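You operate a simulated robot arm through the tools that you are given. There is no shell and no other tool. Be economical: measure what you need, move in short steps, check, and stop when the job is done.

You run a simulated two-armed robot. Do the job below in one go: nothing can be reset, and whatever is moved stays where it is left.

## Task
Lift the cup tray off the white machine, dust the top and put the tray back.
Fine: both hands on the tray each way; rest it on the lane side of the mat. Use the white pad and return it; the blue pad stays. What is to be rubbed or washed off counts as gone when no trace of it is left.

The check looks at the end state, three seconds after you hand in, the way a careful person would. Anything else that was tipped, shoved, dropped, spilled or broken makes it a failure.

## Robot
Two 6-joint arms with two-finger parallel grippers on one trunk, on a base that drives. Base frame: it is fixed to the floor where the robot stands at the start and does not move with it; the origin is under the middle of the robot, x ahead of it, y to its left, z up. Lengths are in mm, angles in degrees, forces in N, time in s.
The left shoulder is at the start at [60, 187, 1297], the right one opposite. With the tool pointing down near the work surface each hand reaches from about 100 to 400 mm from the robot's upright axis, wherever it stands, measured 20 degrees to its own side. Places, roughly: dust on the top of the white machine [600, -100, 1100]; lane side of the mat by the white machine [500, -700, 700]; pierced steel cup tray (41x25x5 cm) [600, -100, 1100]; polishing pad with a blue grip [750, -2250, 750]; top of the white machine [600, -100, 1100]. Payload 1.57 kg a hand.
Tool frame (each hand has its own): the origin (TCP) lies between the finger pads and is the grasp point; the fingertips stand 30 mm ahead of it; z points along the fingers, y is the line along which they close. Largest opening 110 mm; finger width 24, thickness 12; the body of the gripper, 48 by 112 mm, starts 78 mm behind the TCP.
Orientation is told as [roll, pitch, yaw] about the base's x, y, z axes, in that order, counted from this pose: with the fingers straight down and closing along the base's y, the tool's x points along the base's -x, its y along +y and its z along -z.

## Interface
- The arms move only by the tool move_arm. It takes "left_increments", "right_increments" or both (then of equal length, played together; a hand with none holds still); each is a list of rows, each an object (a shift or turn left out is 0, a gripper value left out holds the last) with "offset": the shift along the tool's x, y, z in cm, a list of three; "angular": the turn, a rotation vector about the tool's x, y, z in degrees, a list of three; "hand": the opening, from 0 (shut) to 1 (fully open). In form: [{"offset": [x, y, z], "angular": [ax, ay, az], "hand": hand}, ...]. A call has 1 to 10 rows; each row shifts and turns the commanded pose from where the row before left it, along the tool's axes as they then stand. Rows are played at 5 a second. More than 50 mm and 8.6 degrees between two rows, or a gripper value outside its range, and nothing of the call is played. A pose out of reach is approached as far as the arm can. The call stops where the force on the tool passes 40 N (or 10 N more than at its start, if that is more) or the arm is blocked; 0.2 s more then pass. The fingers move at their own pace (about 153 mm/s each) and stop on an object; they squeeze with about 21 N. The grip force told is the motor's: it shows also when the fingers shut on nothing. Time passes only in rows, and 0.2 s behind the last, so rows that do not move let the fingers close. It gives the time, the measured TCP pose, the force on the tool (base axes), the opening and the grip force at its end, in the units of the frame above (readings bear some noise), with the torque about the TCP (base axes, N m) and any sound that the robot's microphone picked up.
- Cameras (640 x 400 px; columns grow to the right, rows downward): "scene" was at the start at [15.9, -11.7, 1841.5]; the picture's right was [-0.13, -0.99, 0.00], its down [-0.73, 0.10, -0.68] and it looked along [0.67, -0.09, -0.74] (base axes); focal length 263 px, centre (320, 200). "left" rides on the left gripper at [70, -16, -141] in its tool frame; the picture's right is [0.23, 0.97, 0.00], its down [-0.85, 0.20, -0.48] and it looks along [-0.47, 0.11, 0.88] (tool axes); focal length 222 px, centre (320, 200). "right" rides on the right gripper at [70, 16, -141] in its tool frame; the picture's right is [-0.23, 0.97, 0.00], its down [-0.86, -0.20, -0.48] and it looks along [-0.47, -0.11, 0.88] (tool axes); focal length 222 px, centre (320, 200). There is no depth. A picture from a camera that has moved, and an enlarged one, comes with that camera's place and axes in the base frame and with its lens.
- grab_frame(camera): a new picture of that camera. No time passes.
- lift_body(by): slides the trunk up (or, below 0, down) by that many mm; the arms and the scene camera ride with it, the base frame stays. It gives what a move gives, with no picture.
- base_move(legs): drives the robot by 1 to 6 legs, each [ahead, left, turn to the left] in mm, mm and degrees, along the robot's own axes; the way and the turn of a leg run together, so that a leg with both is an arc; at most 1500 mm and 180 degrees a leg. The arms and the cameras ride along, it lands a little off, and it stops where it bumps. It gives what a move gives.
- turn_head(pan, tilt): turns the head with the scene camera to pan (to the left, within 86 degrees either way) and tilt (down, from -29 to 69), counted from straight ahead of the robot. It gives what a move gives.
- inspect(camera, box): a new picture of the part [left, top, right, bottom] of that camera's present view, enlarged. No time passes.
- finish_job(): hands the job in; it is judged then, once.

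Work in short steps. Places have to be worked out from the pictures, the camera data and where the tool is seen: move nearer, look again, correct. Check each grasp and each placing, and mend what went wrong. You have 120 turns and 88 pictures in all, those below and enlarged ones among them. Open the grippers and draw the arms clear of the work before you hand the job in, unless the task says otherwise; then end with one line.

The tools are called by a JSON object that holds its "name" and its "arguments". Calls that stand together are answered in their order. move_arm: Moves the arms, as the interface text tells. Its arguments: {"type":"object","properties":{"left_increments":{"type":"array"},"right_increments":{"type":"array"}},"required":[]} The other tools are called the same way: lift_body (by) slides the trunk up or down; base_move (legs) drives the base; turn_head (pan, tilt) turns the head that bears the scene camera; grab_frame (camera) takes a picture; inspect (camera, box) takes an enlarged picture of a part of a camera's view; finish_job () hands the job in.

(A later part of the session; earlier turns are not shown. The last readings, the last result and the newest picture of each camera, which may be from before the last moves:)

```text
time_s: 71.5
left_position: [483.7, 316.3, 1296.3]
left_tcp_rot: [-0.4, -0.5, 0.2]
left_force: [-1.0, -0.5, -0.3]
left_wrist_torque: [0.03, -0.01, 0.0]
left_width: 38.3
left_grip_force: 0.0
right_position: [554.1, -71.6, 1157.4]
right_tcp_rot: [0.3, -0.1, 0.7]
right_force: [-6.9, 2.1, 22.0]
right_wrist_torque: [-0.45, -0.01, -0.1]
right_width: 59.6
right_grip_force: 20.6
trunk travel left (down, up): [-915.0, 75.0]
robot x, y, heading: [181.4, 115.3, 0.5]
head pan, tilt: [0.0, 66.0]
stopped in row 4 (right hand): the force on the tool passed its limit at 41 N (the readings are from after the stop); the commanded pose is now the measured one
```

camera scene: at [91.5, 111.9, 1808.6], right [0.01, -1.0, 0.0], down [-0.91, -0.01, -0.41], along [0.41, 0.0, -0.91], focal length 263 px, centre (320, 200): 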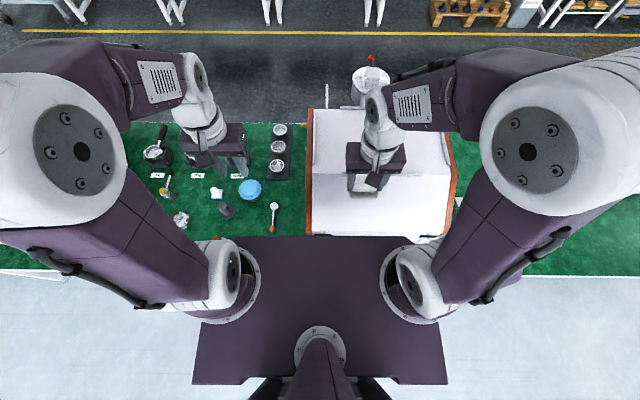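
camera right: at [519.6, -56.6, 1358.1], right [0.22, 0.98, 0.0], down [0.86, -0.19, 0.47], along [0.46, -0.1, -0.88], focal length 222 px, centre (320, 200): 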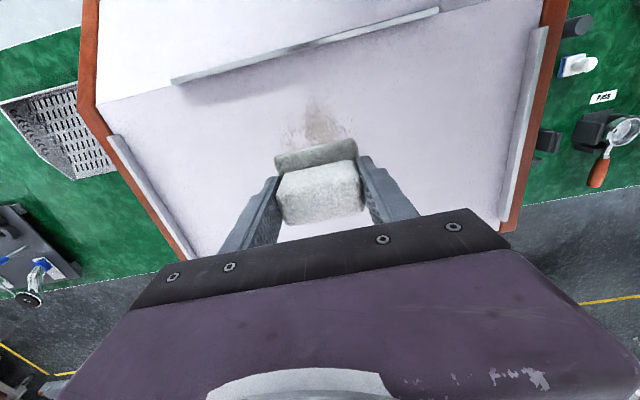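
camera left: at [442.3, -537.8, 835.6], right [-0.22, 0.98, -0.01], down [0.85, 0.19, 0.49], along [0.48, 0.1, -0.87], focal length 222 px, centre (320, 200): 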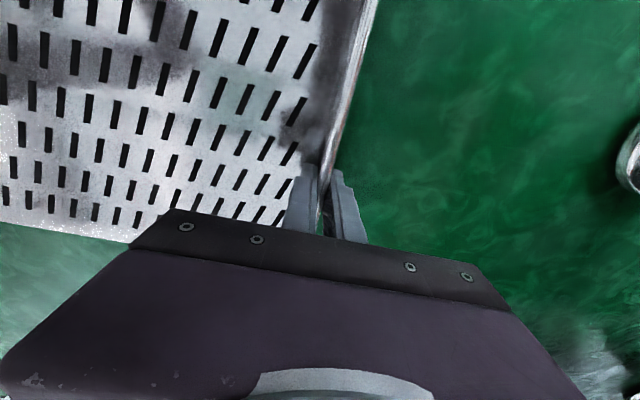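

Still pressing ~22 N; I ease 2 mm more and stroke again.

{"name": "move_arm", "arguments": {"right_increments": [{"offset": [0, 0, -0.2]}, {"offset": [1, 0, 0]}, {"offset": [-2, 0, 0]}, {"offset": [-2, 0, 0]}, {"offset": [-2, 0, 0]}, {"offset": [-2, 0, 0]}, {"offset": [-1, 0, 0]}, {}]}}

```text
time_s: 73.3
left_position: [483.7, 317.4, 1297.1]
left_tcp_rot: [-0.4, -0.6, 0.1]
left_force: [-0.3, -0.6, 0.1]
left_wrist_torque: [0.02, 0.02, -0.01]
left_width: 38.7
left_grip_force: 0.0
right_position: [634.7, -69.8, 1159.2]
right_tcp_rot: [0.3, 0.1, 0.6]
right_force: [-3.7, -1.1, 9.7]
right_wrist_torque: [-0.45, 0.03, -0.16]
right_width: 59.3
right_grip_force: 21.1
trunk travel left (down, up): [-915.0, 75.0]
robot x, y, heading: [177.8, 114.3, 0.6]
head pan, tilt: [0.0, 66.0]
```

Good, ~10 N. I rub further lanes at y −35 and −105.

{"name": "move_arm", "arguments": {"right_increments": [{"offset": [0, 1.8, 0]}, {"offset": [0, 1.8, 0]}, {"offset": [2.3, 0, 0]}, {"offset": [2.3, 0, 0]}, {"offset": [2.3, 0, 0]}, {"offset": [2.2, 0, 0]}, {"offset": [-2.2, 0, 0]}, {"offset": [-2.3, 0, 0]}, {"offset": [-2.3, 0, 0]}, {"offset": [-2.3, 0, 0]}]}}

{"name": "move_arm", "arguments": {"right_increments": [{"offset": [2.3, -2.3, 0]}, {"offset": [2.3, -2.3, 0]}, {"offset": [2.3, -2.4, 0]}, {"offset": [2.2, 0, 0]}, {"offset": [-2.2, 0, 0]}, {"offset": [-2.3, 0, 0]}, {"offset": [-2.3, 0, 0]}, {"offset": [-2.3, 0, 0]}, {}]}}

{"name": "move_arm", "arguments": {"right_increments": [{"offset": [1, 2, 0]}, {"offset": [1, 2, 0]}, {"offset": [1, 2, 0]}, {"offset": [1, -2, 0]}, {"offset": [1, -2, 0]}, {"offset": [1, -2, 0]}, {"offset": [1, 2, 0]}, {"offset": [1, 2, 0]}, {"offset": [1, 2, 0]}]}}

```text
time_s: 75.5
left_position: [486.1, 316.9, 1296.6]
left_tcp_rot: [-0.3, -0.5, 0.1]
left_force: [0.2, 0.3, 0.1]
left_wrist_torque: [-0.02, -0.01, 0.01]
left_width: 38.5
left_grip_force: 0.0
right_position: [639.8, -35.7, 1160.6]
right_tcp_rot: [0.2, 0.1, 0.6]
right_force: [-0.6, -0.5, 0.9]
right_wrist_torque: [-0.05, -0.02, -0.04]
right_width: 59.5
right_grip_force: 21.3
trunk travel left (down, up): [-915.0, 75.0]
robot x, y, heading: [178.3, 112.7, 0.5]
head pan, tilt: [0.0, 66.0]
```

```text
time_s: 77.5
left_position: [486.6, 317.2, 1296.9]
left_tcp_rot: [-0.3, -0.4, 0.2]
left_force: [0.4, 0.1, -0.6]
left_wrist_torque: [-0.01, 0.02, 0.02]
left_width: 38.6
left_grip_force: 0.0
right_position: [641.6, -104.1, 1158.9]
right_tcp_rot: [0.2, 0.1, 0.5]
right_force: [0.2, 0.5, 0.6]
right_wrist_torque: [0.0, 0.03, -0.03]
right_width: 59.4
right_grip_force: 20.7
trunk travel left (down, up): [-915.0, 75.0]
robot x, y, heading: [180.0, 114.1, 0.7]
head pan, tilt: [0.0, 66.0]
```

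```text
time_s: 79.5
left_position: [484.8, 318.0, 1297.1]
left_tcp_rot: [-0.3, -0.5, 0.2]
left_force: [-0.1, 0.9, -0.7]
left_wrist_torque: [-0.03, -0.02, 0.03]
left_width: 38.8
left_grip_force: 0.0
right_position: [547.2, -47.1, 1160.8]
right_tcp_rot: [0.3, 0.1, 0.6]
right_force: [0.0, 0.8, -0.4]
right_wrist_torque: [-0.02, 0.01, 0.0]
right_width: 59.4
right_grip_force: 21.0
trunk travel left (down, up): [-915.0, 75.0]
robot x, y, heading: [179.2, 114.8, 0.8]
head pan, tilt: [0.0, 66.0]
```

Contact faded during these; I lower 2.5 mm and repeat the strokes, reading the force.

{"name": "move_arm", "arguments": {"right_increments": [{"offset": [0, 0, 0.25]}, {"offset": [-2.3, 0, 0]}, {"offset": [-2.3, 0, 0]}, {"offset": [-2.3, 0, 0]}, {"offset": [-2.3, 0, 0]}, {"offset": [2.3, -2, 0]}, {"offset": [2.3, 0, 0]}, {"offset": [2.3, 0, 0]}, {"offset": [2.3, 0, 0]}]}}

{"name": "move_arm", "arguments": {"right_increments": [{"offset": [0, 0, 0.05]}, {"offset": [-2.3, -2, 0]}, {"offset": [-2.3, 0, 0]}, {"offset": [-2.3, 0, 0]}, {"offset": [-2.3, 0, 0]}, {"offset": [2.3, -2, 0]}, {"offset": [2.3, 0, 0]}, {"offset": [2.3, 0, 0]}, {"offset": [2.3, 0, 0]}]}}

```text
time_s: 81.0
left_position: [482.2, 319.8, 1298.1]
left_tcp_rot: [-0.4, -0.7, 0.3]
left_force: [-0.4, 0.6, -0.2]
left_wrist_torque: [0.03, -0.03, 0.01]
left_width: 38.2
left_grip_force: 0.1
right_position: [624.1, -55.8, 1159.5]
right_tcp_rot: [0.3, -1.5, 0.5]
right_force: [2.1, 5.4, 14.0]
right_wrist_torque: [-0.26, 0.24, -0.03]
right_width: 59.4
right_grip_force: 20.6
trunk travel left (down, up): [-915.0, 75.0]
robot x, y, heading: [178.8, 113.7, 0.6]
head pan, tilt: [0.0, 66.0]
stopped in row 7 (right hand): the force on the tool passed its limit at 47 N (the readings are from after the stop); the commanded pose is now the measured one
```

```text
time_s: 82.9
left_position: [482.7, 319.3, 1296.1]
left_tcp_rot: [-0.4, -0.7, 0.2]
left_force: [-0.2, 0.5, -0.3]
left_wrist_torque: [0.0, 0.03, -0.01]
left_width: 38.8
left_grip_force: 0.0
right_position: [653.6, -100.2, 1159.7]
right_tcp_rot: [0.3, -2.1, 0.6]
right_force: [1.0, 5.0, 11.5]
right_wrist_torque: [-0.12, 0.23, -0.07]
right_width: 59.3
right_grip_force: 21.2
trunk travel left (down, up): [-915.0, 75.0]
robot x, y, heading: [181.1, 112.0, 0.4]
head pan, tilt: [0.0, 66.0]
stopped in row 9 (right hand): the force on the tool passed its limit at 44 N (the readings are from after the stop); the commanded pose is now the measured one
```

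I lift, level the tool, move aside and inspect the patch.

{"name": "move_arm", "arguments": {"right_increments": [{"offset": [0, 0, -3]}, {"offset": [0, 0, -4], "angular": [0, 2.1, 0]}, {"offset": [0, -4.5, 0]}, {"offset": [0, -4.5, 0]}, {"offset": [0, -4.5, 0]}, {"offset": [0, -4.5, 0]}, {"offset": [0, -4.5, 0]}]}}

{"name": "inspect", "arguments": {"camera": "scene", "box": [300, 100, 480, 240]}}

```text
time_s: 84.5
left_position: [485.7, 314.0, 1296.3]
left_tcp_rot: [-0.2, -0.5, 0.3]
left_force: [0.3, -0.1, 0.1]
left_wrist_torque: [0.04, -0.01, 0.03]
left_width: 38.5
left_grip_force: 0.1
right_position: [655.0, -330.3, 1227.7]
right_tcp_rot: [0.3, 0.4, 0.6]
right_force: [0.5, 0.4, -1.2]
right_wrist_torque: [0.04, 0.02, 0.02]
right_width: 59.5
right_grip_force: 21.1
trunk travel left (down, up): [-915.0, 75.0]
robot x, y, heading: [181.8, 117.2, 0.5]
head pan, tilt: [0.0, 66.0]
```

```text
2.86 times, centred on (390, 170) of scene
camera zoom: at [178.5, 109.3, 1808.6], right [0.01, -1.0, 0.0], down [-0.91, -0.01, -0.41], along [0.41, 0.01, -0.91], focal length 751 px, centre (120, 286)
```

zoom: 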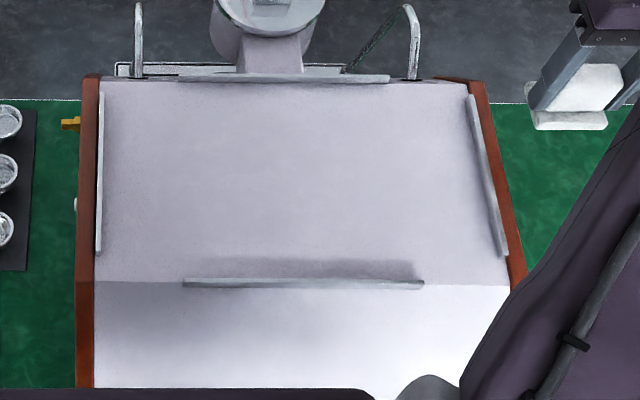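

The patch looks gone; I check at higher magnification.

{"name": "inspect", "arguments": {"camera": "scene", "box": [345, 140, 425, 200]}}

```text
6.67 times, centred on (385, 170) of scene
camera zoom: at [178.5, 109.3, 1808.6], right [0.01, -1.0, 0.0], down [-0.91, -0.01, -0.41], along [0.41, 0.01, -0.91], focal length 1751 px, centre (-113, 400)
```

zoom: 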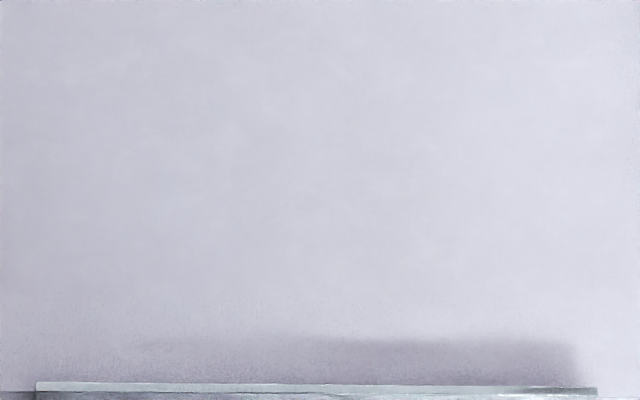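

The top is clean. I bring the hand back to its carrying place near the trunk, back out and drive right to the pad's spot.

{"name": "move_arm", "arguments": {"right_increments": [{"offset": [2.4, 4.25, 0]}, {"offset": [2.4, 4.25, 0]}, {"offset": [2.4, 4.25, 0]}, {"offset": [2.4, 4.25, 0]}, {"offset": [2.4, 4.25, 0]}, {"offset": [2.4, 4.25, 0]}, {"offset": [2.4, 4.25, 0]}, {"offset": [2.4, 4.25, 0]}]}}

{"name": "base_move", "arguments": {"legs": [[-185, 0, -0.6], [0, -505, -0.3], [0, -507, 0], [84, 0, 0]]}}

{"name": "grab_frame", "arguments": {"camera": "right"}}

```text
time_s: 86.3
left_position: [483.7, 316.8, 1296.8]
left_tcp_rot: [-0.4, -0.6, 0.3]
left_force: [-0.8, 0.5, 0.1]
left_wrist_torque: [0.02, -0.04, -0.02]
left_width: 38.8
left_grip_force: 0.0
right_position: [456.5, 9.2, 1230.5]
right_tcp_rot: [0.1, 0.3, 0.5]
right_force: [0.3, 0.6, -1.1]
right_wrist_torque: [-0.03, -0.03, -0.03]
right_width: 59.2
right_grip_force: 21.4
trunk travel left (down, up): [-915.0, 75.0]
robot x, y, heading: [175.7, 115.5, 0.7]
head pan, tilt: [0.0, 66.0]
```

```text
time_s: 93.5
left_position: [367.6, -678.3, 1298.4]
left_tcp_rot: [-0.4, -1.0, -1.2]
left_force: [-0.2, 0.9, 1.3]
left_wrist_torque: [0.03, -0.06, 0.05]
left_width: 38.3
left_grip_force: 0.1
right_position: [333.4, -986.2, 1233.5]
right_tcp_rot: [0.2, -0.1, -0.9]
right_force: [-0.9, -0.5, -0.2]
right_wrist_torque: [-0.02, -0.1, -0.03]
right_width: 59.5
right_grip_force: 20.8
trunk travel left (down, up): [-915.0, 75.0]
robot x, y, heading: [69.4, -875.7, -0.9]
head pan, tilt: [0.0, 66.0]
```

```text
27 pictures are left
camera right: at [263.8, -972.0, 1373.9], right [0.24, 0.97, 0.0], down [0.85, -0.22, 0.48], along [0.47, -0.11, -0.88], focal length 222 px, centre (320, 200)
```

right: 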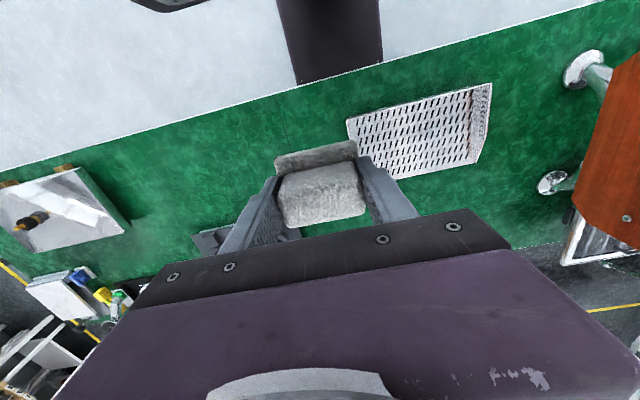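

I lower the trunk 200 mm and move the pad over its former place [368,−1005], then lower to just above.

{"name": "lift_body", "arguments": {"by": -200}}

{"name": "move_arm", "arguments": {"right_increments": [{"offset": [-1.8, -1, 4.5], "angular": [0, 0, 0]}, {"offset": [-1.6, -0.8, 4.5]}, {"offset": [0, 0, 4.9]}, {"offset": [0, 0, 4.9]}, {"offset": [0, 0, 4.9]}, {}]}}

{"name": "grab_frame", "arguments": {"camera": "right"}}

```text
time_s: 95.7
left_position: [378.1, -679.3, 1097.1]
left_tcp_rot: [-0.3, -0.5, -1.3]
left_force: [0.0, -0.2, -0.2]
left_wrist_torque: [-0.01, -0.01, -0.02]
left_width: 38.4
left_grip_force: 0.1
right_position: [342.0, -989.1, 1030.2]
right_tcp_rot: [0.3, 0.3, -0.8]
right_force: [1.0, -0.4, -1.2]
right_wrist_torque: [-0.01, -0.01, 0.0]
right_width: 59.4
right_grip_force: 21.1
trunk travel left (down, up): [-715.0, 275.0]
robot x, y, heading: [64.9, -873.8, -0.9]
head pan, tilt: [0.0, 66.0]
```

```text
time_s: 97.1
left_position: [376.7, -678.6, 1097.6]
left_tcp_rot: [-0.4, -0.7, -1.2]
left_force: [-0.5, 0.5, -0.3]
left_wrist_torque: [0.02, -0.04, 0.0]
left_width: 38.5
left_grip_force: 0.2
right_position: [376.1, -1004.3, 794.3]
right_tcp_rot: [0.3, 0.2, -0.9]
right_force: [-0.8, 0.2, 0.0]
right_wrist_torque: [0.0, 0.0, -0.03]
right_width: 59.3
right_grip_force: 21.4
trunk travel left (down, up): [-715.0, 275.0]
robot x, y, heading: [64.2, -874.6, -0.9]
head pan, tilt: [0.0, 66.0]
```

```text
26 pictures are left
camera right: at [306.8, -989.9, 935.5], right [0.24, 0.97, 0.0], down [0.85, -0.22, 0.47], along [0.46, -0.11, -0.88], focal length 222 px, centre (320, 200)
```

right: 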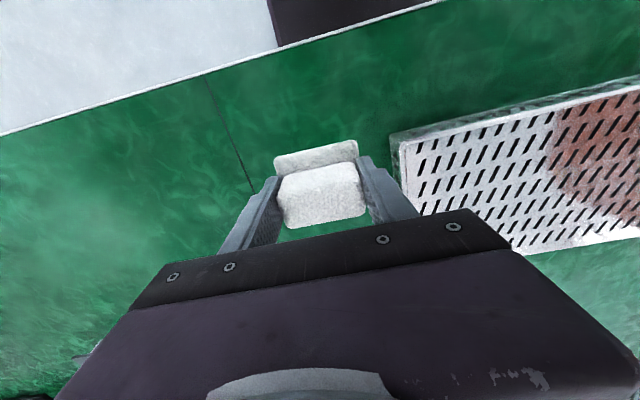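

I correct x by −7 mm and lower to contact (TCP ≈703).

{"name": "move_arm", "arguments": {"right_increments": [{"offset": [0.7, -0.1, 3]}, {"offset": [0, 0, 3]}, {"offset": [0, 0, 2]}, {"offset": [0, 0, 0.5]}, {"offset": [0, 0, 0.4]}, {}]}}

```text
time_s: 98.5
left_position: [377.6, -677.4, 1097.3]
left_tcp_rot: [-0.3, -0.4, -1.2]
left_force: [-0.5, -0.2, -0.1]
left_wrist_torque: [-0.02, 0.02, 0.01]
left_width: 38.3
left_grip_force: 0.1
right_position: [368.8, -1007.1, 703.1]
right_tcp_rot: [0.3, 0.4, -0.9]
right_force: [0.4, -0.4, -0.3]
right_wrist_torque: [-0.03, 0.02, 0.04]
right_width: 59.7
right_grip_force: 21.7
trunk travel left (down, up): [-715.0, 275.0]
robot x, y, heading: [70.4, -876.5, -0.9]
head pan, tilt: [0.0, 66.0]
```

Nearly down; I lower 1 mm at a time until contact, shifting 2 mm in y, then open and rise.

{"name": "move_arm", "arguments": {"right_increments": [{"offset": [0, 0.15, 0.1]}, {"offset": [0, 0, 0.1]}, {}]}}

{"name": "move_arm", "arguments": {"right_increments": [{"offset": [0, 0, 0.1]}, {}]}}

```text
time_s: 99.3
left_position: [376.9, -679.6, 1097.5]
left_tcp_rot: [-0.3, -0.5, -1.2]
left_force: [-1.0, 0.0, -0.2]
left_wrist_torque: [0.0, 0.05, 0.01]
left_width: 38.5
left_grip_force: 0.1
right_position: [367.7, -1004.7, 701.8]
right_tcp_rot: [0.4, 0.3, -1.0]
right_force: [2.3, -2.7, 8.3]
right_wrist_torque: [-0.46, -0.35, 0.01]
right_width: 59.5
right_grip_force: 20.7
trunk travel left (down, up): [-715.0, 275.0]
robot x, y, heading: [68.7, -874.8, -0.9]
head pan, tilt: [0.0, 66.0]
```

```text
time_s: 99.9
left_position: [377.7, -679.1, 1096.9]
left_tcp_rot: [-0.4, -0.6, -1.2]
left_force: [0.1, 0.3, 0.8]
left_wrist_torque: [0.02, -0.02, -0.02]
left_width: 38.4
left_grip_force: 0.0
right_position: [367.8, -1003.8, 701.5]
right_tcp_rot: [0.3, 0.2, -1.0]
right_force: [1.8, -4.5, 18.8]
right_wrist_torque: [-0.61, -0.72, -0.09]
right_width: 59.5
right_grip_force: 21.3
trunk travel left (down, up): [-715.0, 275.0]
robot x, y, heading: [66.5, -873.4, -0.9]
head pan, tilt: [0.0, 66.0]
```

The pad is down. I ease 1.5 mm, open and rise.

{"name": "move_arm", "arguments": {"right_increments": [{"offset": [0, 0, -0.15]}, {"hand": 0.8}, {}, {"offset": [0, 0, -3]}, {"offset": [0, 0, -4]}, {"offset": [0, 0, -4]}, {"offset": [0, 0, -4]}, {"offset": [0, 0, -4]}]}}

{"name": "grab_frame", "arguments": {"camera": "right"}}

```text
time_s: 101.7
left_position: [376.3, -678.1, 1096.4]
left_tcp_rot: [-0.3, -0.7, -1.2]
left_force: [-0.3, -0.2, 0.0]
left_wrist_torque: [0.02, 0.02, -0.02]
left_width: 38.3
left_grip_force: 0.1
right_position: [364.9, -1003.0, 893.1]
right_tcp_rot: [0.3, 0.3, -0.9]
right_force: [-0.5, -1.1, -1.2]
right_wrist_torque: [-0.01, -0.03, 0.0]
right_width: 88.0
right_grip_force: 0.1
trunk travel left (down, up): [-715.0, 275.0]
robot x, y, heading: [64.7, -872.0, -0.9]
head pan, tilt: [0.0, 66.0]
```

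```text
25 pictures are left
camera right: at [296.3, -988.8, 1034.8], right [0.24, 0.97, 0.0], down [0.85, -0.22, 0.47], along [0.46, -0.11, -0.88], focal length 222 px, centre (320, 200)
```

right: 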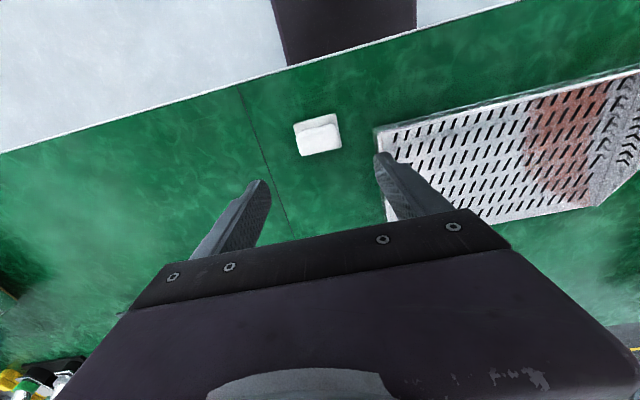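

The pad stands where it was. I drive back in front of the tray and put the hands over its end walls.

{"name": "base_move", "arguments": {"legs": [[0, 151, 0.7], [140, 0, 0]]}}

{"name": "move_arm", "arguments": {"left_increments": [{"offset": [0, 0, 4]}, {"offset": [0, 0, 4]}, {"offset": [0, 0, 4]}, {"offset": [0, 0, 4]}, {"offset": [0, 0, 4], "hand": 0.4}], "right_increments": [{"offset": [0, -2, 0], "hand": 0.4}, {"offset": [0, -2, 0]}, {"offset": [0, -2, 0]}, {"offset": [0, -0.8, 0]}, {}]}}

```text
time_s: 104.0
left_position: [515.1, -524.4, 1097.0]
left_tcp_rot: [-0.2, -0.6, -0.6]
left_force: [0.6, -0.7, -0.6]
left_wrist_torque: [-0.01, -0.04, 0.02]
left_width: 38.5
left_grip_force: 0.1
right_position: [507.7, -850.0, 892.4]
right_tcp_rot: [0.3, 0.2, -0.3]
right_force: [1.1, 0.0, -0.3]
right_wrist_torque: [0.01, -0.03, 0.02]
right_width: 88.0
right_grip_force: 0.2
trunk travel left (down, up): [-715.0, 275.0]
robot x, y, heading: [210.0, -723.6, -0.3]
head pan, tilt: [0.0, 66.0]
```

```text
time_s: 105.2
left_position: [518.0, -526.2, 896.1]
left_tcp_rot: [-0.4, -0.5, -0.7]
left_force: [0.1, -0.3, -0.1]
left_wrist_torque: [0.0, 0.01, 0.03]
left_width: 43.9
left_grip_force: 0.0
right_position: [510.5, -917.7, 890.5]
right_tcp_rot: [0.3, 0.4, -0.3]
right_force: [0.0, 0.1, -0.1]
right_wrist_torque: [0.0, 0.01, 0.0]
right_width: 44.2
right_grip_force: 0.1
trunk travel left (down, up): [-715.0, 275.0]
robot x, y, heading: [210.7, -721.5, -0.3]
head pan, tilt: [0.0, 66.0]
```

Very well aligned. I lower the trunk 145 mm to just above the rim and look at both walls.

{"name": "lift_body", "arguments": {"by": -145}}

{"name": "inspect", "arguments": {"camera": "left", "box": [240, 100, 400, 250]}}

{"name": "inspect", "arguments": {"camera": "right", "box": [240, 100, 400, 250]}}

```text
time_s: 106.9
left_position: [516.5, -525.6, 751.1]
left_tcp_rot: [-0.3, -0.4, -0.5]
left_force: [-0.1, 1.0, 0.4]
left_wrist_torque: [0.03, 0.03, -0.02]
left_width: 44.0
left_grip_force: 0.1
right_position: [510.5, -917.6, 746.4]
right_tcp_rot: [0.3, 0.3, -0.3]
right_force: [0.8, -0.2, -0.3]
right_wrist_torque: [0.03, -0.01, -0.03]
right_width: 44.0
right_grip_force: 0.0
trunk travel left (down, up): [-570.0, 420.0]
robot x, y, heading: [209.3, -721.9, -0.6]
head pan, tilt: [0.0, 66.0]
```

```text
2.67 times, centred on (320, 175) of left
camera zoom: at [445.1, -541.4, 892.1], right [-0.22, 0.98, -0.01], down [0.85, 0.19, 0.49], along [0.48, 0.1, -0.87], focal length 592 px, centre (320, 267)
```

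zoom: 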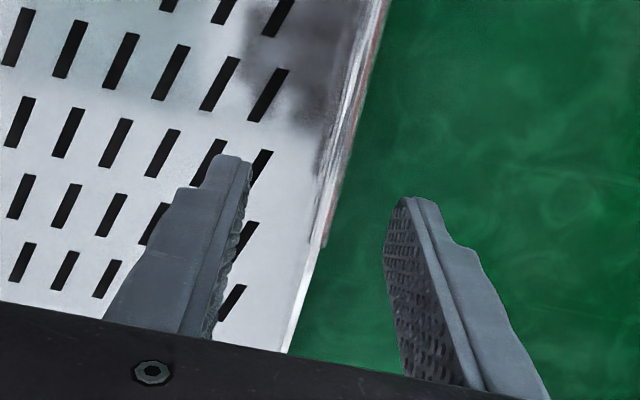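

```text
2.67 times, centred on (320, 175) of right
camera zoom: at [440.5, -903.8, 888.0], right [0.23, 0.97, 0.0], down [0.86, -0.21, 0.47], along [0.46, -0.11, -0.88], focal length 592 px, centre (320, 267)
```

zoom: 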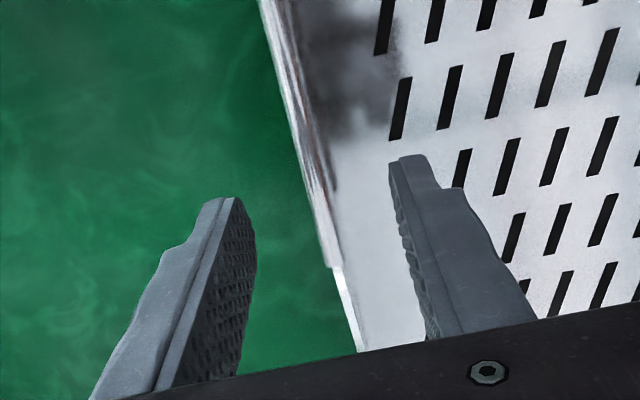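

Walls are centred between the fingers. I lower 42 mm (tips ~20 mm above the mat, so as to clear the machine's side panels later) and close both.

{"name": "lift_body", "arguments": {"by": -40}}

{"name": "move_arm", "arguments": {"left_increments": [{"offset": [0, 0.2, 0.4], "hand": 0.25}, {"hand": 0.12}, {"hand": 0}, {}, {}], "right_increments": [{"offset": [0, -0.15, 0], "hand": 0.25}, {"hand": 0.12}, {"hand": 0}, {}, {}]}}

```text
time_s: 107.7
left_position: [517.6, -526.0, 712.3]
left_tcp_rot: [-0.4, -0.5, -0.6]
left_force: [-0.1, 0.4, -0.5]
left_wrist_torque: [0.0, 0.01, 0.0]
left_width: 44.1
left_grip_force: 0.1
right_position: [508.8, -918.1, 706.3]
right_tcp_rot: [0.3, 0.3, -0.2]
right_force: [0.6, 0.1, -0.2]
right_wrist_torque: [0.01, -0.01, 0.02]
right_width: 44.0
right_grip_force: 0.1
trunk travel left (down, up): [-530.0, 460.0]
robot x, y, heading: [209.9, -720.7, -0.4]
head pan, tilt: [0.0, 66.0]
```

```text
time_s: 108.9
left_position: [517.4, -524.1, 708.7]
left_tcp_rot: [-0.2, -0.8, -0.5]
left_force: [-1.2, 4.8, 0.6]
left_wrist_torque: [0.01, -0.05, 0.04]
left_width: 7.9
left_grip_force: 20.5
right_position: [511.0, -918.9, 706.0]
right_tcp_rot: [0.2, 0.3, -0.4]
right_force: [-0.6, -3.9, 0.2]
right_wrist_torque: [-0.04, -0.14, -0.22]
right_width: 7.8
right_grip_force: 21.0
trunk travel left (down, up): [-530.0, 460.0]
robot x, y, heading: [211.2, -723.6, -0.3]
head pan, tilt: [0.0, 66.0]
stopped in row 5 (left hand): the force on the tool passed its limit at 41 N (the readings are from after the stop); the commanded pose is now the measured one
```

Both hands grip the rim (7.8 mm). I lift 20 mm and check load and levelness, then continue.

{"name": "lift_body", "arguments": {"by": 20}}

{"name": "lift_body", "arguments": {"by": 100}}

{"name": "grab_frame", "arguments": {"camera": "right"}}

```text
time_s: 109.5
left_position: [517.8, -524.9, 728.3]
left_tcp_rot: [-0.3, -0.6, -0.4]
left_force: [-0.7, 8.8, -3.6]
left_wrist_torque: [0.07, -0.09, 0.05]
left_width: 7.8
left_grip_force: 21.3
right_position: [510.5, -920.4, 725.5]
right_tcp_rot: [0.3, 0.3, -0.4]
right_force: [0.0, -7.3, -3.5]
right_wrist_torque: [-0.08, -0.1, -0.23]
right_width: 7.7
right_grip_force: 20.8
trunk travel left (down, up): [-550.0, 440.0]
robot x, y, heading: [209.9, -725.6, -0.4]
head pan, tilt: [0.0, 66.0]
```

```text
time_s: 110.9
left_position: [517.5, -524.6, 827.4]
left_tcp_rot: [-0.2, -0.5, -0.6]
left_force: [-0.2, 15.8, -3.4]
left_wrist_torque: [0.1, -0.08, 0.06]
left_width: 7.6
left_grip_force: 21.2
right_position: [510.6, -921.3, 826.2]
right_tcp_rot: [0.2, 0.3, -0.4]
right_force: [0.1, -13.9, -3.8]
right_wrist_torque: [-0.14, -0.11, -0.24]
right_width: 8.0
right_grip_force: 20.9
trunk travel left (down, up): [-650.0, 340.0]
robot x, y, heading: [207.1, -720.2, -0.3]
head pan, tilt: [0.0, 66.0]
```

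```text
22 pictures are left
camera right: at [441.7, -905.9, 967.2], right [0.23, 0.97, 0.0], down [0.86, -0.21, 0.47], along [0.46, -0.11, -0.88], focal length 222 px, centre (320, 200)
```

right: 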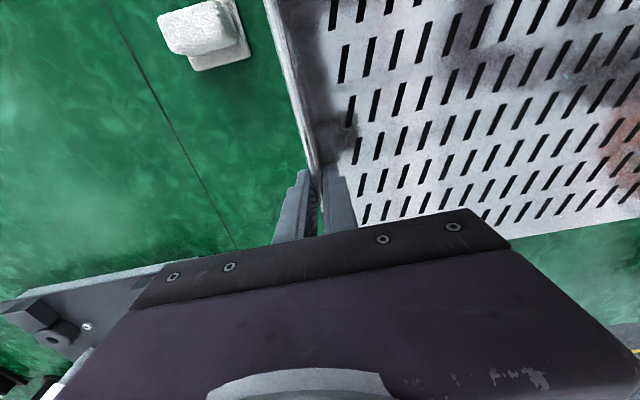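

Held with −3.5 N each. I ease the squeeze, raise the trunk by 275 mm, then raise both hands 14 cm together.

{"name": "move_arm", "arguments": {"left_increments": [{"offset": [0, 0.05, 0]}], "right_increments": [{"offset": [0, -0.04, 0]}]}}

{"name": "lift_body", "arguments": {"by": 275}}

{"name": "move_arm", "arguments": {"left_increments": [{"offset": [0, 0, -1.5]}, {"offset": [0, 0, -1.5]}, {"offset": [0, 0, -1.5]}, {"offset": [0, 0, -1.5]}, {"offset": [0, 0, -1.5]}], "right_increments": [{"offset": [0, 0, -1.5]}, {"offset": [0, 0, -1.5]}, {"offset": [0, 0, -1.5]}, {"offset": [0, 0, -1.5]}, {"offset": [0, 0, -1.5]}]}}

```text
time_s: 111.3
left_position: [517.1, -524.8, 826.7]
left_tcp_rot: [-0.2, -0.6, -0.6]
left_force: [-0.4, -7.2, -4.2]
left_wrist_torque: [-0.08, -0.41, 0.14]
left_width: 7.8
left_grip_force: 21.5
right_position: [509.9, -921.1, 825.5]
right_tcp_rot: [0.3, 0.4, -0.3]
right_force: [1.0, 6.9, -3.8]
right_wrist_torque: [0.03, 0.2, -0.25]
right_width: 8.1
right_grip_force: 20.6
trunk travel left (down, up): [-650.0, 340.0]
robot x, y, heading: [207.3, -724.8, -0.2]
head pan, tilt: [0.0, 66.0]
```

```text
time_s: 113.0
left_position: [515.5, -525.1, 1008.4]
left_tcp_rot: [-0.2, -0.5, -0.5]
left_force: [0.1, -4.0, -4.1]
left_wrist_torque: [-0.04, -0.13, 0.22]
left_width: 7.7
left_grip_force: 21.1
right_position: [510.3, -921.8, 1006.6]
right_tcp_rot: [0.3, 0.4, -0.5]
right_force: [0.2, 2.8, -4.4]
right_wrist_torque: [0.06, -0.09, -0.22]
right_width: 7.7
right_grip_force: 21.0
trunk travel left (down, up): [-829.0, 161.0]
robot x, y, heading: [209.5, -725.8, -0.5]
head pan, tilt: [0.0, 66.0]
stopped: the force on the tool passed its limit at 40 N (the readings are from after the stop); the commanded pose is now the measured one
```

```text
time_s: 114.2
left_position: [513.7, -525.5, 1082.2]
left_tcp_rot: [-0.2, -0.4, -0.6]
left_force: [0.0, -7.6, -3.7]
left_wrist_torque: [-0.04, -0.36, 0.03]
left_width: 7.8
left_grip_force: 21.1
right_position: [507.9, -920.5, 1081.7]
right_tcp_rot: [0.3, 0.3, -0.3]
right_force: [0.2, 6.6, -2.9]
right_wrist_torque: [0.02, 0.16, -0.29]
right_width: 7.5
right_grip_force: 21.4
trunk travel left (down, up): [-829.0, 161.0]
robot x, y, heading: [213.0, -723.0, -0.3]
head pan, tilt: [0.0, 66.0]
```

Good. I raise the trunk the remaining 96 mm and the arms 8 cm more.

{"name": "lift_body", "arguments": {"by": 96}}

{"name": "move_arm", "arguments": {"left_increments": [{"offset": [0, 0, -1.5]}, {"offset": [0, 0, -1.5]}, {"offset": [0, 0, -1.5]}, {"offset": [0, 0, -1.5]}, {"offset": [0, 0, -1.5]}], "right_increments": [{"offset": [0, 0, -1.5]}, {"offset": [0, 0, -1.5]}, {"offset": [0, 0, -1.5]}, {"offset": [0, 0, -1.5]}, {"offset": [0, 0, -1.5]}]}}

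{"name": "base_move", "arguments": {"legs": [[-110, 0, 0], [-110, 0, 0.3]]}}

```text
time_s: 115.5
left_position: [515.1, -524.6, 1177.9]
left_tcp_rot: [-0.2, -0.5, -0.6]
left_force: [-0.8, -6.1, -4.4]
left_wrist_torque: [-0.03, -0.02, 0.09]
left_width: 8.1
left_grip_force: 20.9
right_position: [509.0, -921.3, 1176.4]
right_tcp_rot: [0.3, 0.3, -0.4]
right_force: [0.2, 6.1, -3.4]
right_wrist_torque: [0.01, -0.21, -0.24]
right_width: 7.7
right_grip_force: 20.8
trunk travel left (down, up): [-925.0, 65.0]
robot x, y, heading: [205.7, -721.5, -0.4]
head pan, tilt: [0.0, 66.0]
```

```text
time_s: 116.7
left_position: [515.7, -524.3, 1252.9]
left_tcp_rot: [-0.3, -0.6, -0.5]
left_force: [-2.1, -25.5, -3.2]
left_wrist_torque: [-0.19, -0.34, -0.15]
left_width: 7.6
left_grip_force: 21.5
right_position: [506.4, -922.0, 1253.2]
right_tcp_rot: [0.4, 0.3, -0.3]
right_force: [0.7, 24.3, -3.9]
right_wrist_torque: [0.11, 0.1, -0.33]
right_width: 7.7
right_grip_force: 21.0
trunk travel left (down, up): [-925.0, 65.0]
robot x, y, heading: [206.9, -725.0, -0.1]
head pan, tilt: [0.0, 66.0]
```

```text
time_s: 118.7
left_position: [295.0, -521.2, 1250.8]
left_tcp_rot: [-0.2, -0.3, 0.1]
left_force: [-1.5, -39.7, -3.2]
left_wrist_torque: [-0.3, -0.01, -0.14]
left_width: 7.6
left_grip_force: 20.9
right_position: [289.0, -916.9, 1249.9]
right_tcp_rot: [0.4, 0.4, 0.0]
right_force: [2.1, 39.7, -4.4]
right_wrist_torque: [0.18, -0.18, -0.25]
right_width: 7.8
right_grip_force: 21.6
trunk travel left (down, up): [-925.0, 65.0]
robot x, y, heading: [-13.0, -722.3, 0.1]
head pan, tilt: [0.0, 66.0]
```

Tray held; hands stretch outward by 40 N, so I relax 1 mm each and extend the arms 95 mm ahead, then drive left 649 mm.

{"name": "move_arm", "arguments": {"left_increments": [{"offset": [0, -0.07, 0]}, {"offset": [-1.6, 0, 0]}, {"offset": [-1.6, 0, 0]}, {"offset": [-1.6, 0, 0]}, {"offset": [-1.6, 0, 0]}, {"offset": [-1.6, 0, 0]}, {"offset": [-1.5, 0, 0]}], "right_increments": [{"offset": [0, 0.07, 0]}, {"offset": [-1.6, 0, 0]}, {"offset": [-1.6, 0, 0]}, {"offset": [-1.6, 0, 0]}, {"offset": [-1.6, 0, 0]}, {"offset": [-1.6, 0, 0]}, {"offset": [-1.5, 0, 0]}]}}

{"name": "base_move", "arguments": {"legs": [[0, 325, 0], [0, 324, 0]]}}

{"name": "grab_frame", "arguments": {"camera": "scene"}}

```text
time_s: 120.3
left_position: [386.7, -522.4, 1250.8]
left_tcp_rot: [-0.2, -0.5, 0.0]
left_force: [0.2, 31.4, -4.4]
left_wrist_torque: [0.28, -0.19, -0.04]
left_width: 8.0
left_grip_force: 21.3
right_position: [381.0, -917.0, 1251.5]
right_tcp_rot: [0.2, 0.4, 0.0]
right_force: [0.3, -33.7, -4.0]
right_wrist_torque: [-0.19, 0.01, -0.25]
right_width: 7.7
right_grip_force: 21.3
trunk travel left (down, up): [-925.0, 65.0]
robot x, y, heading: [-16.7, -720.9, 0.1]
head pan, tilt: [0.0, 66.0]
```

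```text
time_s: 124.1
left_position: [378.4, 110.6, 1252.0]
left_tcp_rot: [0.0, -0.5, 0.4]
left_force: [-0.6, 36.5, -3.3]
left_wrist_torque: [0.36, -0.08, 0.02]
left_width: 8.0
left_grip_force: 21.1
right_position: [378.2, -286.1, 1249.8]
right_tcp_rot: [0.3, 0.3, 0.6]
right_force: [0.0, -36.4, -4.5]
right_wrist_torque: [-0.23, -0.1, -0.28]
right_width: 7.7
right_grip_force: 21.1
trunk travel left (down, up): [-925.0, 65.0]
robot x, y, heading: [-23.9, -85.9, 0.7]
head pan, tilt: [0.0, 66.0]
```

```text
21 pictures are left
camera scene: at [-23.4, -95.5, 1819.0], right [0.01, -1.0, 0.0], down [-0.91, -0.01, -0.41], along [0.41, 0.01, -0.91], focal length 263 px, centre (320, 200)
```

scene: 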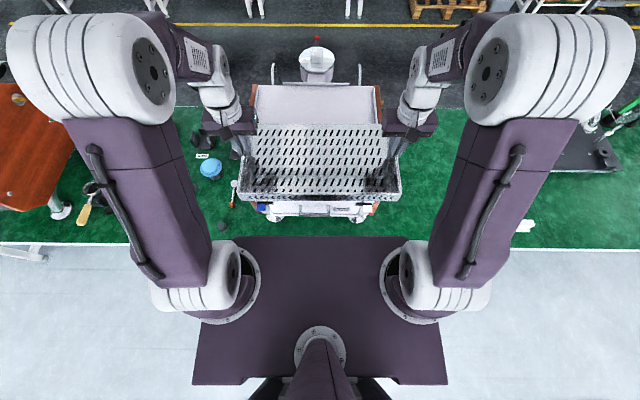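

I ease the squeeze, then drive ahead ~240 mm with small corrections (left 23 mm, −0.8°).

{"name": "move_arm", "arguments": {"left_increments": [{"offset": [0, 0.05, 0]}], "right_increments": [{"offset": [0, -0.05, 0]}]}}

{"name": "base_move", "arguments": {"legs": [[110, 23, -0.8], [134, 0, 0]]}}

{"name": "move_arm", "arguments": {"left_increments": [{}], "right_increments": [{}]}}

```text
time_s: 124.5
left_position: [379.1, 114.0, 1250.4]
left_tcp_rot: [-0.3, -0.6, 0.4]
left_force: [-1.3, -1.1, -3.2]
left_wrist_torque: [0.0, -0.36, -0.04]
left_width: 7.9
left_grip_force: 20.8
right_position: [377.1, -282.1, 1251.9]
right_tcp_rot: [0.2, 0.4, 0.6]
right_force: [1.5, 1.9, -3.8]
right_wrist_torque: [0.0, 0.15, -0.44]
right_width: 7.7
right_grip_force: 20.7
trunk travel left (down, up): [-925.0, 65.0]
robot x, y, heading: [-22.7, -91.4, 0.9]
head pan, tilt: [0.0, 66.0]
```

```text
time_s: 126.6
left_position: [618.3, 148.6, 1252.2]
left_tcp_rot: [-0.4, -0.7, 0.2]
left_force: [-2.1, -2.0, -4.1]
left_wrist_torque: [-0.02, -0.06, -0.1]
left_width: 7.6
left_grip_force: 21.0
right_position: [616.3, -247.8, 1254.4]
right_tcp_rot: [0.1, 0.1, 0.5]
right_force: [1.0, 2.9, -4.4]
right_wrist_torque: [-0.02, -0.18, -0.46]
right_width: 7.7
right_grip_force: 21.5
trunk travel left (down, up): [-925.0, 65.0]
robot x, y, heading: [223.4, -62.1, 1.0]
head pan, tilt: [0.0, 66.0]
```

```text
time_s: 127.0
left_position: [620.7, 140.9, 1252.9]
left_tcp_rot: [0.0, -0.4, 0.3]
left_force: [-1.7, -1.9, -3.7]
left_wrist_torque: [0.0, -0.42, -0.06]
left_width: 7.5
left_grip_force: 21.3
right_position: [618.4, -254.6, 1252.1]
right_tcp_rot: [0.3, 0.1, 0.5]
right_force: [0.5, 1.9, -3.9]
right_wrist_torque: [0.04, 0.18, -0.43]
right_width: 7.7
right_grip_force: 21.2
trunk travel left (down, up): [-925.0, 65.0]
robot x, y, heading: [223.4, -60.7, 0.7]
head pan, tilt: [0.0, 66.0]
```

Mean place is [619.5,−57], yaw +0.5°. I correct with the arms: 13 mm to the right, left hand +4 mm ahead, yaw −0.6°.

{"name": "move_arm", "arguments": {"left_increments": [{"offset": [-0.13, -0.43, 0], "angular": [0, 0, 0.2]}, {"offset": [-0.13, -0.43, 0], "angular": [0, 0, 0.2]}, {"offset": [-0.13, -0.43, 0], "angular": [0, 0, 0.2]}, {}], "right_increments": [{"offset": [-0.02, -0.43, 0], "angular": [0, 0, 0.2]}, {"offset": [-0.02, -0.43, 0], "angular": [0, 0, 0.2]}, {"offset": [-0.02, -0.43, 0], "angular": [0, 0, 0.2]}, {}]}}

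{"name": "grab_frame", "arguments": {"camera": "left"}}

{"name": "grab_frame", "arguments": {"camera": "right"}}

```text
time_s: 128.0
left_position: [628.5, 129.0, 1251.2]
left_tcp_rot: [-0.1, -0.4, -0.2]
left_force: [-0.9, 1.0, -3.9]
left_wrist_torque: [0.0, -0.04, -0.05]
left_width: 7.8
left_grip_force: 21.1
right_position: [621.7, -266.6, 1252.3]
right_tcp_rot: [0.2, 0.4, -0.2]
right_force: [2.3, -0.6, -2.8]
right_wrist_torque: [0.01, -0.2, -0.44]
right_width: 7.9
right_grip_force: 21.2
trunk travel left (down, up): [-925.0, 65.0]
robot x, y, heading: [222.3, -62.6, 0.7]
head pan, tilt: [0.0, 66.0]
```

```text
20 pictures are left
camera left: at [557.3, 114.4, 1391.5], right [-0.22, 0.98, 0.0], down [0.85, 0.2, 0.48], along [0.47, 0.1, -0.87], focal length 222 px, centre (320, 200)
```

left: 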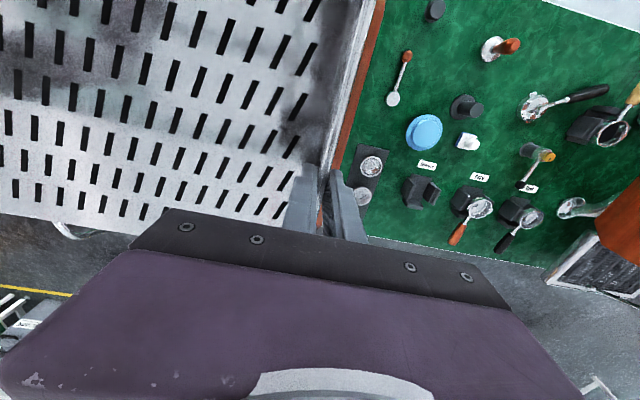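

```text
19 pictures are left
camera right: at [553.2, -251.9, 1393.6], right [0.23, 0.97, 0.0], down [0.86, -0.2, 0.47], along [0.46, -0.11, -0.88], focal length 222 px, centre (320, 200)
```

right: 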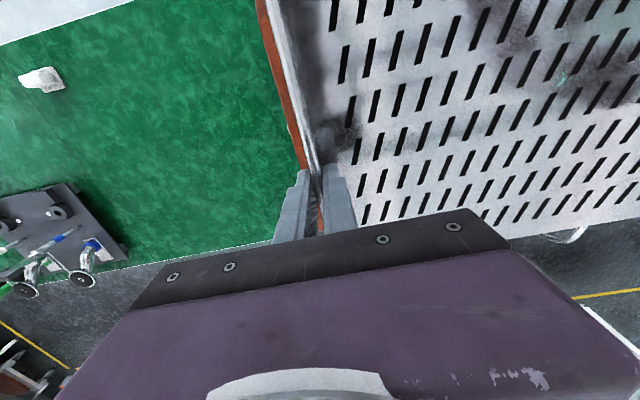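

Aligned within a few mm. I lower 6 cm in steps with 3 mm back-correction, then check against the rails.

{"name": "move_arm", "arguments": {"left_increments": [{"offset": [0.25, 0, 1.2]}, {"offset": [0, 0, 1.2]}, {"offset": [0, 0, 1.2]}, {"offset": [0, 0, 1.2]}, {"offset": [0, 0, 0.8]}, {}], "right_increments": [{"offset": [0.25, 0, 1.2]}, {"offset": [0, 0, 1.2]}, {"offset": [0, 0, 1.2]}, {"offset": [0, 0, 1.2]}, {"offset": [0, 0, 0.8]}, {}]}}

{"name": "inspect", "arguments": {"camera": "scene", "box": [230, 90, 410, 240]}}

```text
time_s: 129.4
left_position: [623.9, 129.6, 1194.8]
left_tcp_rot: [-0.2, -0.5, -0.3]
left_force: [-1.0, 4.3, -3.5]
left_wrist_torque: [0.04, -0.18, 0.03]
left_width: 7.7
left_grip_force: 21.2
right_position: [617.2, -265.7, 1194.2]
right_tcp_rot: [0.1, 0.4, -0.1]
right_force: [0.3, -4.2, -3.7]
right_wrist_torque: [0.0, 0.0, -0.35]
right_width: 8.1
right_grip_force: 21.2
trunk travel left (down, up): [-925.0, 65.0]
robot x, y, heading: [224.3, -61.2, 0.4]
head pan, tilt: [0.0, 66.0]
```

```text
2.67 times, centred on (320, 165) of scene
camera zoom: at [220.6, -62.6, 1819.0], right [0.01, -1.0, 0.0], down [-0.91, -0.01, -0.41], along [0.41, 0.0, -0.91], focal length 700 px, centre (320, 293)
```

zoom: 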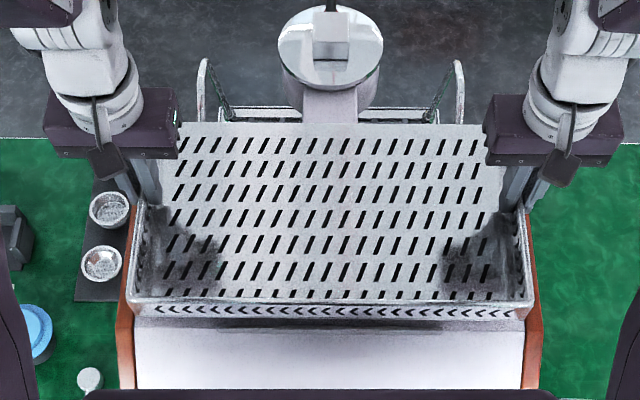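

The tray is centred between the panels. I lower to 1171, then in 2 mm steps to contact near 1164.

{"name": "move_arm", "arguments": {"left_increments": [{"offset": [0, -0.07, 1]}, {"offset": [0, -0.07, 1]}, {"offset": [0, 0, 0.4]}, {}], "right_increments": [{"offset": [0, -0.07, 1]}, {"offset": [0, -0.07, 1]}, {"offset": [0, 0, 0.4]}, {}]}}

{"name": "move_arm", "arguments": {"left_increments": [{"offset": [0, 0, 0.2]}, {"offset": [0, 0, 0.2]}, {}], "right_increments": [{"offset": [0, 0, 0.2]}, {"offset": [0, 0, 0.2]}, {}]}}

```text
time_s: 130.4
left_position: [625.3, 126.4, 1172.5]
left_tcp_rot: [-0.1, -0.4, -0.3]
left_force: [2.3, 0.0, 5.6]
left_wrist_torque: [-0.03, 0.57, -0.17]
left_width: 7.7
left_grip_force: 20.7
right_position: [617.6, -267.9, 1171.4]
right_tcp_rot: [0.3, 0.2, -0.1]
right_force: [4.4, -1.4, -0.8]
right_wrist_torque: [0.0, 0.64, -0.53]
right_width: 7.9
right_grip_force: 20.6
trunk travel left (down, up): [-925.0, 65.0]
robot x, y, heading: [220.4, -61.8, 0.7]
head pan, tilt: [0.0, 66.0]
```

```text
time_s: 131.2
left_position: [625.0, 127.2, 1168.0]
left_tcp_rot: [-0.1, -0.7, -0.4]
left_force: [5.9, 9.9, 15.1]
left_wrist_torque: [0.08, -0.08, -0.18]
left_width: 7.8
left_grip_force: 20.5
right_position: [618.2, -269.4, 1168.5]
right_tcp_rot: [0.2, 0.2, -0.1]
right_force: [2.6, -10.1, 6.4]
right_wrist_torque: [-0.08, 0.01, -0.51]
right_width: 8.1
right_grip_force: 21.1
trunk travel left (down, up): [-925.0, 65.0]
robot x, y, heading: [222.4, -61.2, 1.0]
head pan, tilt: [0.0, 66.0]
```

Contact came ~5–8 mm early with a forward push, maybe the front edge touches the rail. I look closely.

{"name": "inspect", "arguments": {"camera": "scene", "box": [255, 190, 385, 240]}}

{"name": "inspect", "arguments": {"camera": "left", "box": [220, 0, 420, 250]}}

```text
4.92 times, centred on (320, 215) of scene
camera zoom: at [219.4, -62.7, 1819.2], right [0.01, -1.0, 0.0], down [-0.91, -0.01, -0.41], along [0.41, 0.0, -0.91], focal length 1293 px, centre (320, 126)
```

zoom: 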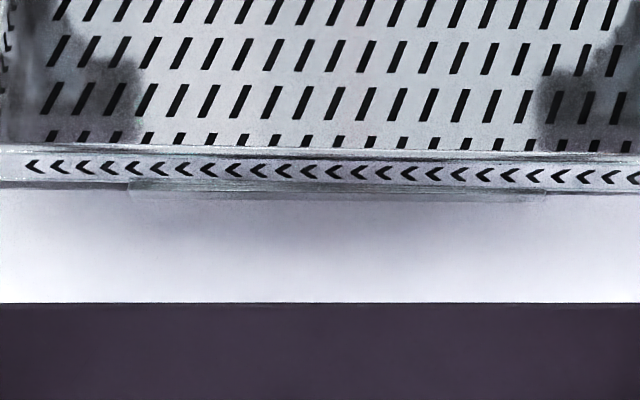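

```text
1.60 times, centred on (320, 125) of left
camera zoom: at [553.4, 112.1, 1308.8], right [-0.22, 0.98, 0.0], down [0.85, 0.2, 0.49], along [0.48, 0.1, -0.87], focal length 355 px, centre (320, 320)
```

zoom: 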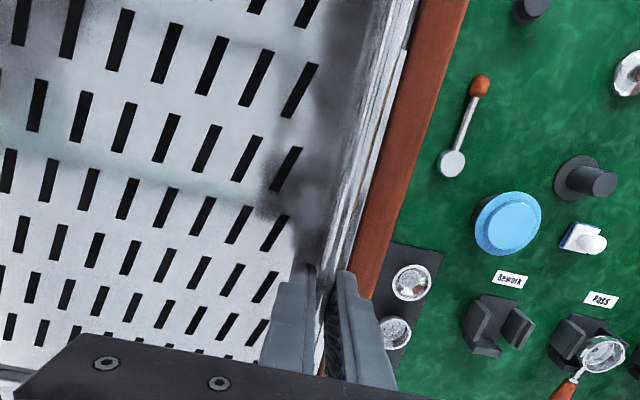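

By the original grip readings the tray is about 2.5 mm too near and 2 mm too far right. I raise 5 mm, shift, and lower again.

{"name": "move_arm", "arguments": {"left_increments": [{"offset": [0, 0, -0.6]}, {"offset": [-0.3, 0.2, 0]}, {"offset": [0, 0, 0.3]}, {"offset": [0, 0, 0.3]}, {}], "right_increments": [{"offset": [0, 0, -0.6]}, {"offset": [-0.3, 0.2, 0]}, {"offset": [0, 0, 0.3]}, {"offset": [0, 0, 0.3]}, {}]}}

{"name": "move_arm", "arguments": {"left_increments": [{"offset": [0, 0, 0.2]}, {}], "right_increments": [{"offset": [0, 0, 0.2]}, {}]}}

```text
time_s: 132.4
left_position: [627.4, 131.1, 1167.7]
left_tcp_rot: [-0.1, -0.6, -0.3]
left_force: [-0.8, 19.5, 4.4]
left_wrist_torque: [0.16, -0.4, -0.07]
left_width: 7.7
left_grip_force: 21.0
right_position: [620.1, -266.2, 1167.3]
right_tcp_rot: [0.2, 0.2, 0.0]
right_force: [2.5, -16.5, -4.4]
right_wrist_torque: [-0.12, -0.6, -0.38]
right_width: 7.9
right_grip_force: 20.7
trunk travel left (down, up): [-925.0, 65.0]
robot x, y, heading: [223.7, -62.5, 0.7]
head pan, tilt: [0.0, 66.0]
```

```text
time_s: 133.0
left_position: [627.0, 130.9, 1166.3]
left_tcp_rot: [0.0, -0.5, -0.3]
left_force: [-0.5, 25.3, -4.1]
left_wrist_torque: [0.2, -0.61, -0.11]
left_width: 7.7
left_grip_force: 21.2
right_position: [620.6, -265.1, 1165.6]
right_tcp_rot: [0.2, 0.2, 0.0]
right_force: [1.8, -25.5, 5.4]
right_wrist_torque: [-0.2, -0.62, -0.37]
right_width: 7.8
right_grip_force: 21.1
trunk travel left (down, up): [-925.0, 65.0]
robot x, y, heading: [219.0, -60.9, 0.4]
head pan, tilt: [0.0, 66.0]
```

It slid past the rail; loads are small now. I ease the squeeze and lower 3 mm more to seat it.

{"name": "move_arm", "arguments": {"left_increments": [{"offset": [0, 0.04, 0.15]}, {"offset": [0, 0, 0.15]}, {}], "right_increments": [{"offset": [0, -0.04, 0.1]}, {"offset": [0, 0, 0.1]}, {}]}}

{"name": "inspect", "arguments": {"camera": "scene", "box": [230, 90, 410, 240]}}

```text
time_s: 133.8
left_position: [627.7, 129.9, 1163.2]
left_tcp_rot: [-0.1, -0.5, -0.3]
left_force: [-3.8, 32.1, 15.2]
left_wrist_torque: [0.26, 0.07, -0.1]
left_width: 8.0
left_grip_force: 21.3
right_position: [618.5, -266.5, 1162.8]
right_tcp_rot: [0.2, 0.3, -0.1]
right_force: [2.7, -28.1, -3.1]
right_wrist_torque: [-0.14, 0.34, -0.36]
right_width: 8.0
right_grip_force: 21.2
trunk travel left (down, up): [-925.0, 65.0]
robot x, y, heading: [221.5, -61.8, 0.8]
head pan, tilt: [0.0, 66.0]
```

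```text
2.67 times, centred on (320, 165) of scene
camera zoom: at [217.4, -62.1, 1819.2], right [0.01, -1.0, 0.0], down [-0.91, -0.01, -0.41], along [0.41, 0.0, -0.91], focal length 700 px, centre (320, 293)
```

zoom: 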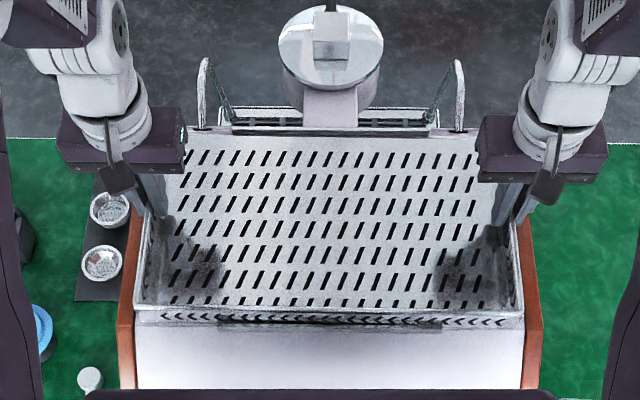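

The front rail now stands before the tray wall as at the start. I seat the right side 3 mm more.

{"name": "move_arm", "arguments": {"right_increments": [{"offset": [0, -0.04, 0.15]}, {"offset": [0, 0, 0.15]}, {}]}}

```text
time_s: 134.6
left_position: [626.5, 131.4, 1163.7]
left_tcp_rot: [-0.2, -0.6, -0.2]
left_force: [4.5, 13.6, 7.0]
left_wrist_torque: [0.08, -0.47, -0.09]
left_width: 7.5
left_grip_force: 21.3
right_position: [619.5, -265.4, 1160.9]
right_tcp_rot: [0.2, 0.2, -0.1]
right_force: [-3.8, -11.1, 15.7]
right_wrist_torque: [-0.07, -0.01, -0.45]
right_width: 7.8
right_grip_force: 21.4
trunk travel left (down, up): [-925.0, 65.0]
robot x, y, heading: [220.4, -57.4, 0.9]
head pan, tilt: [0.0, 66.0]
```

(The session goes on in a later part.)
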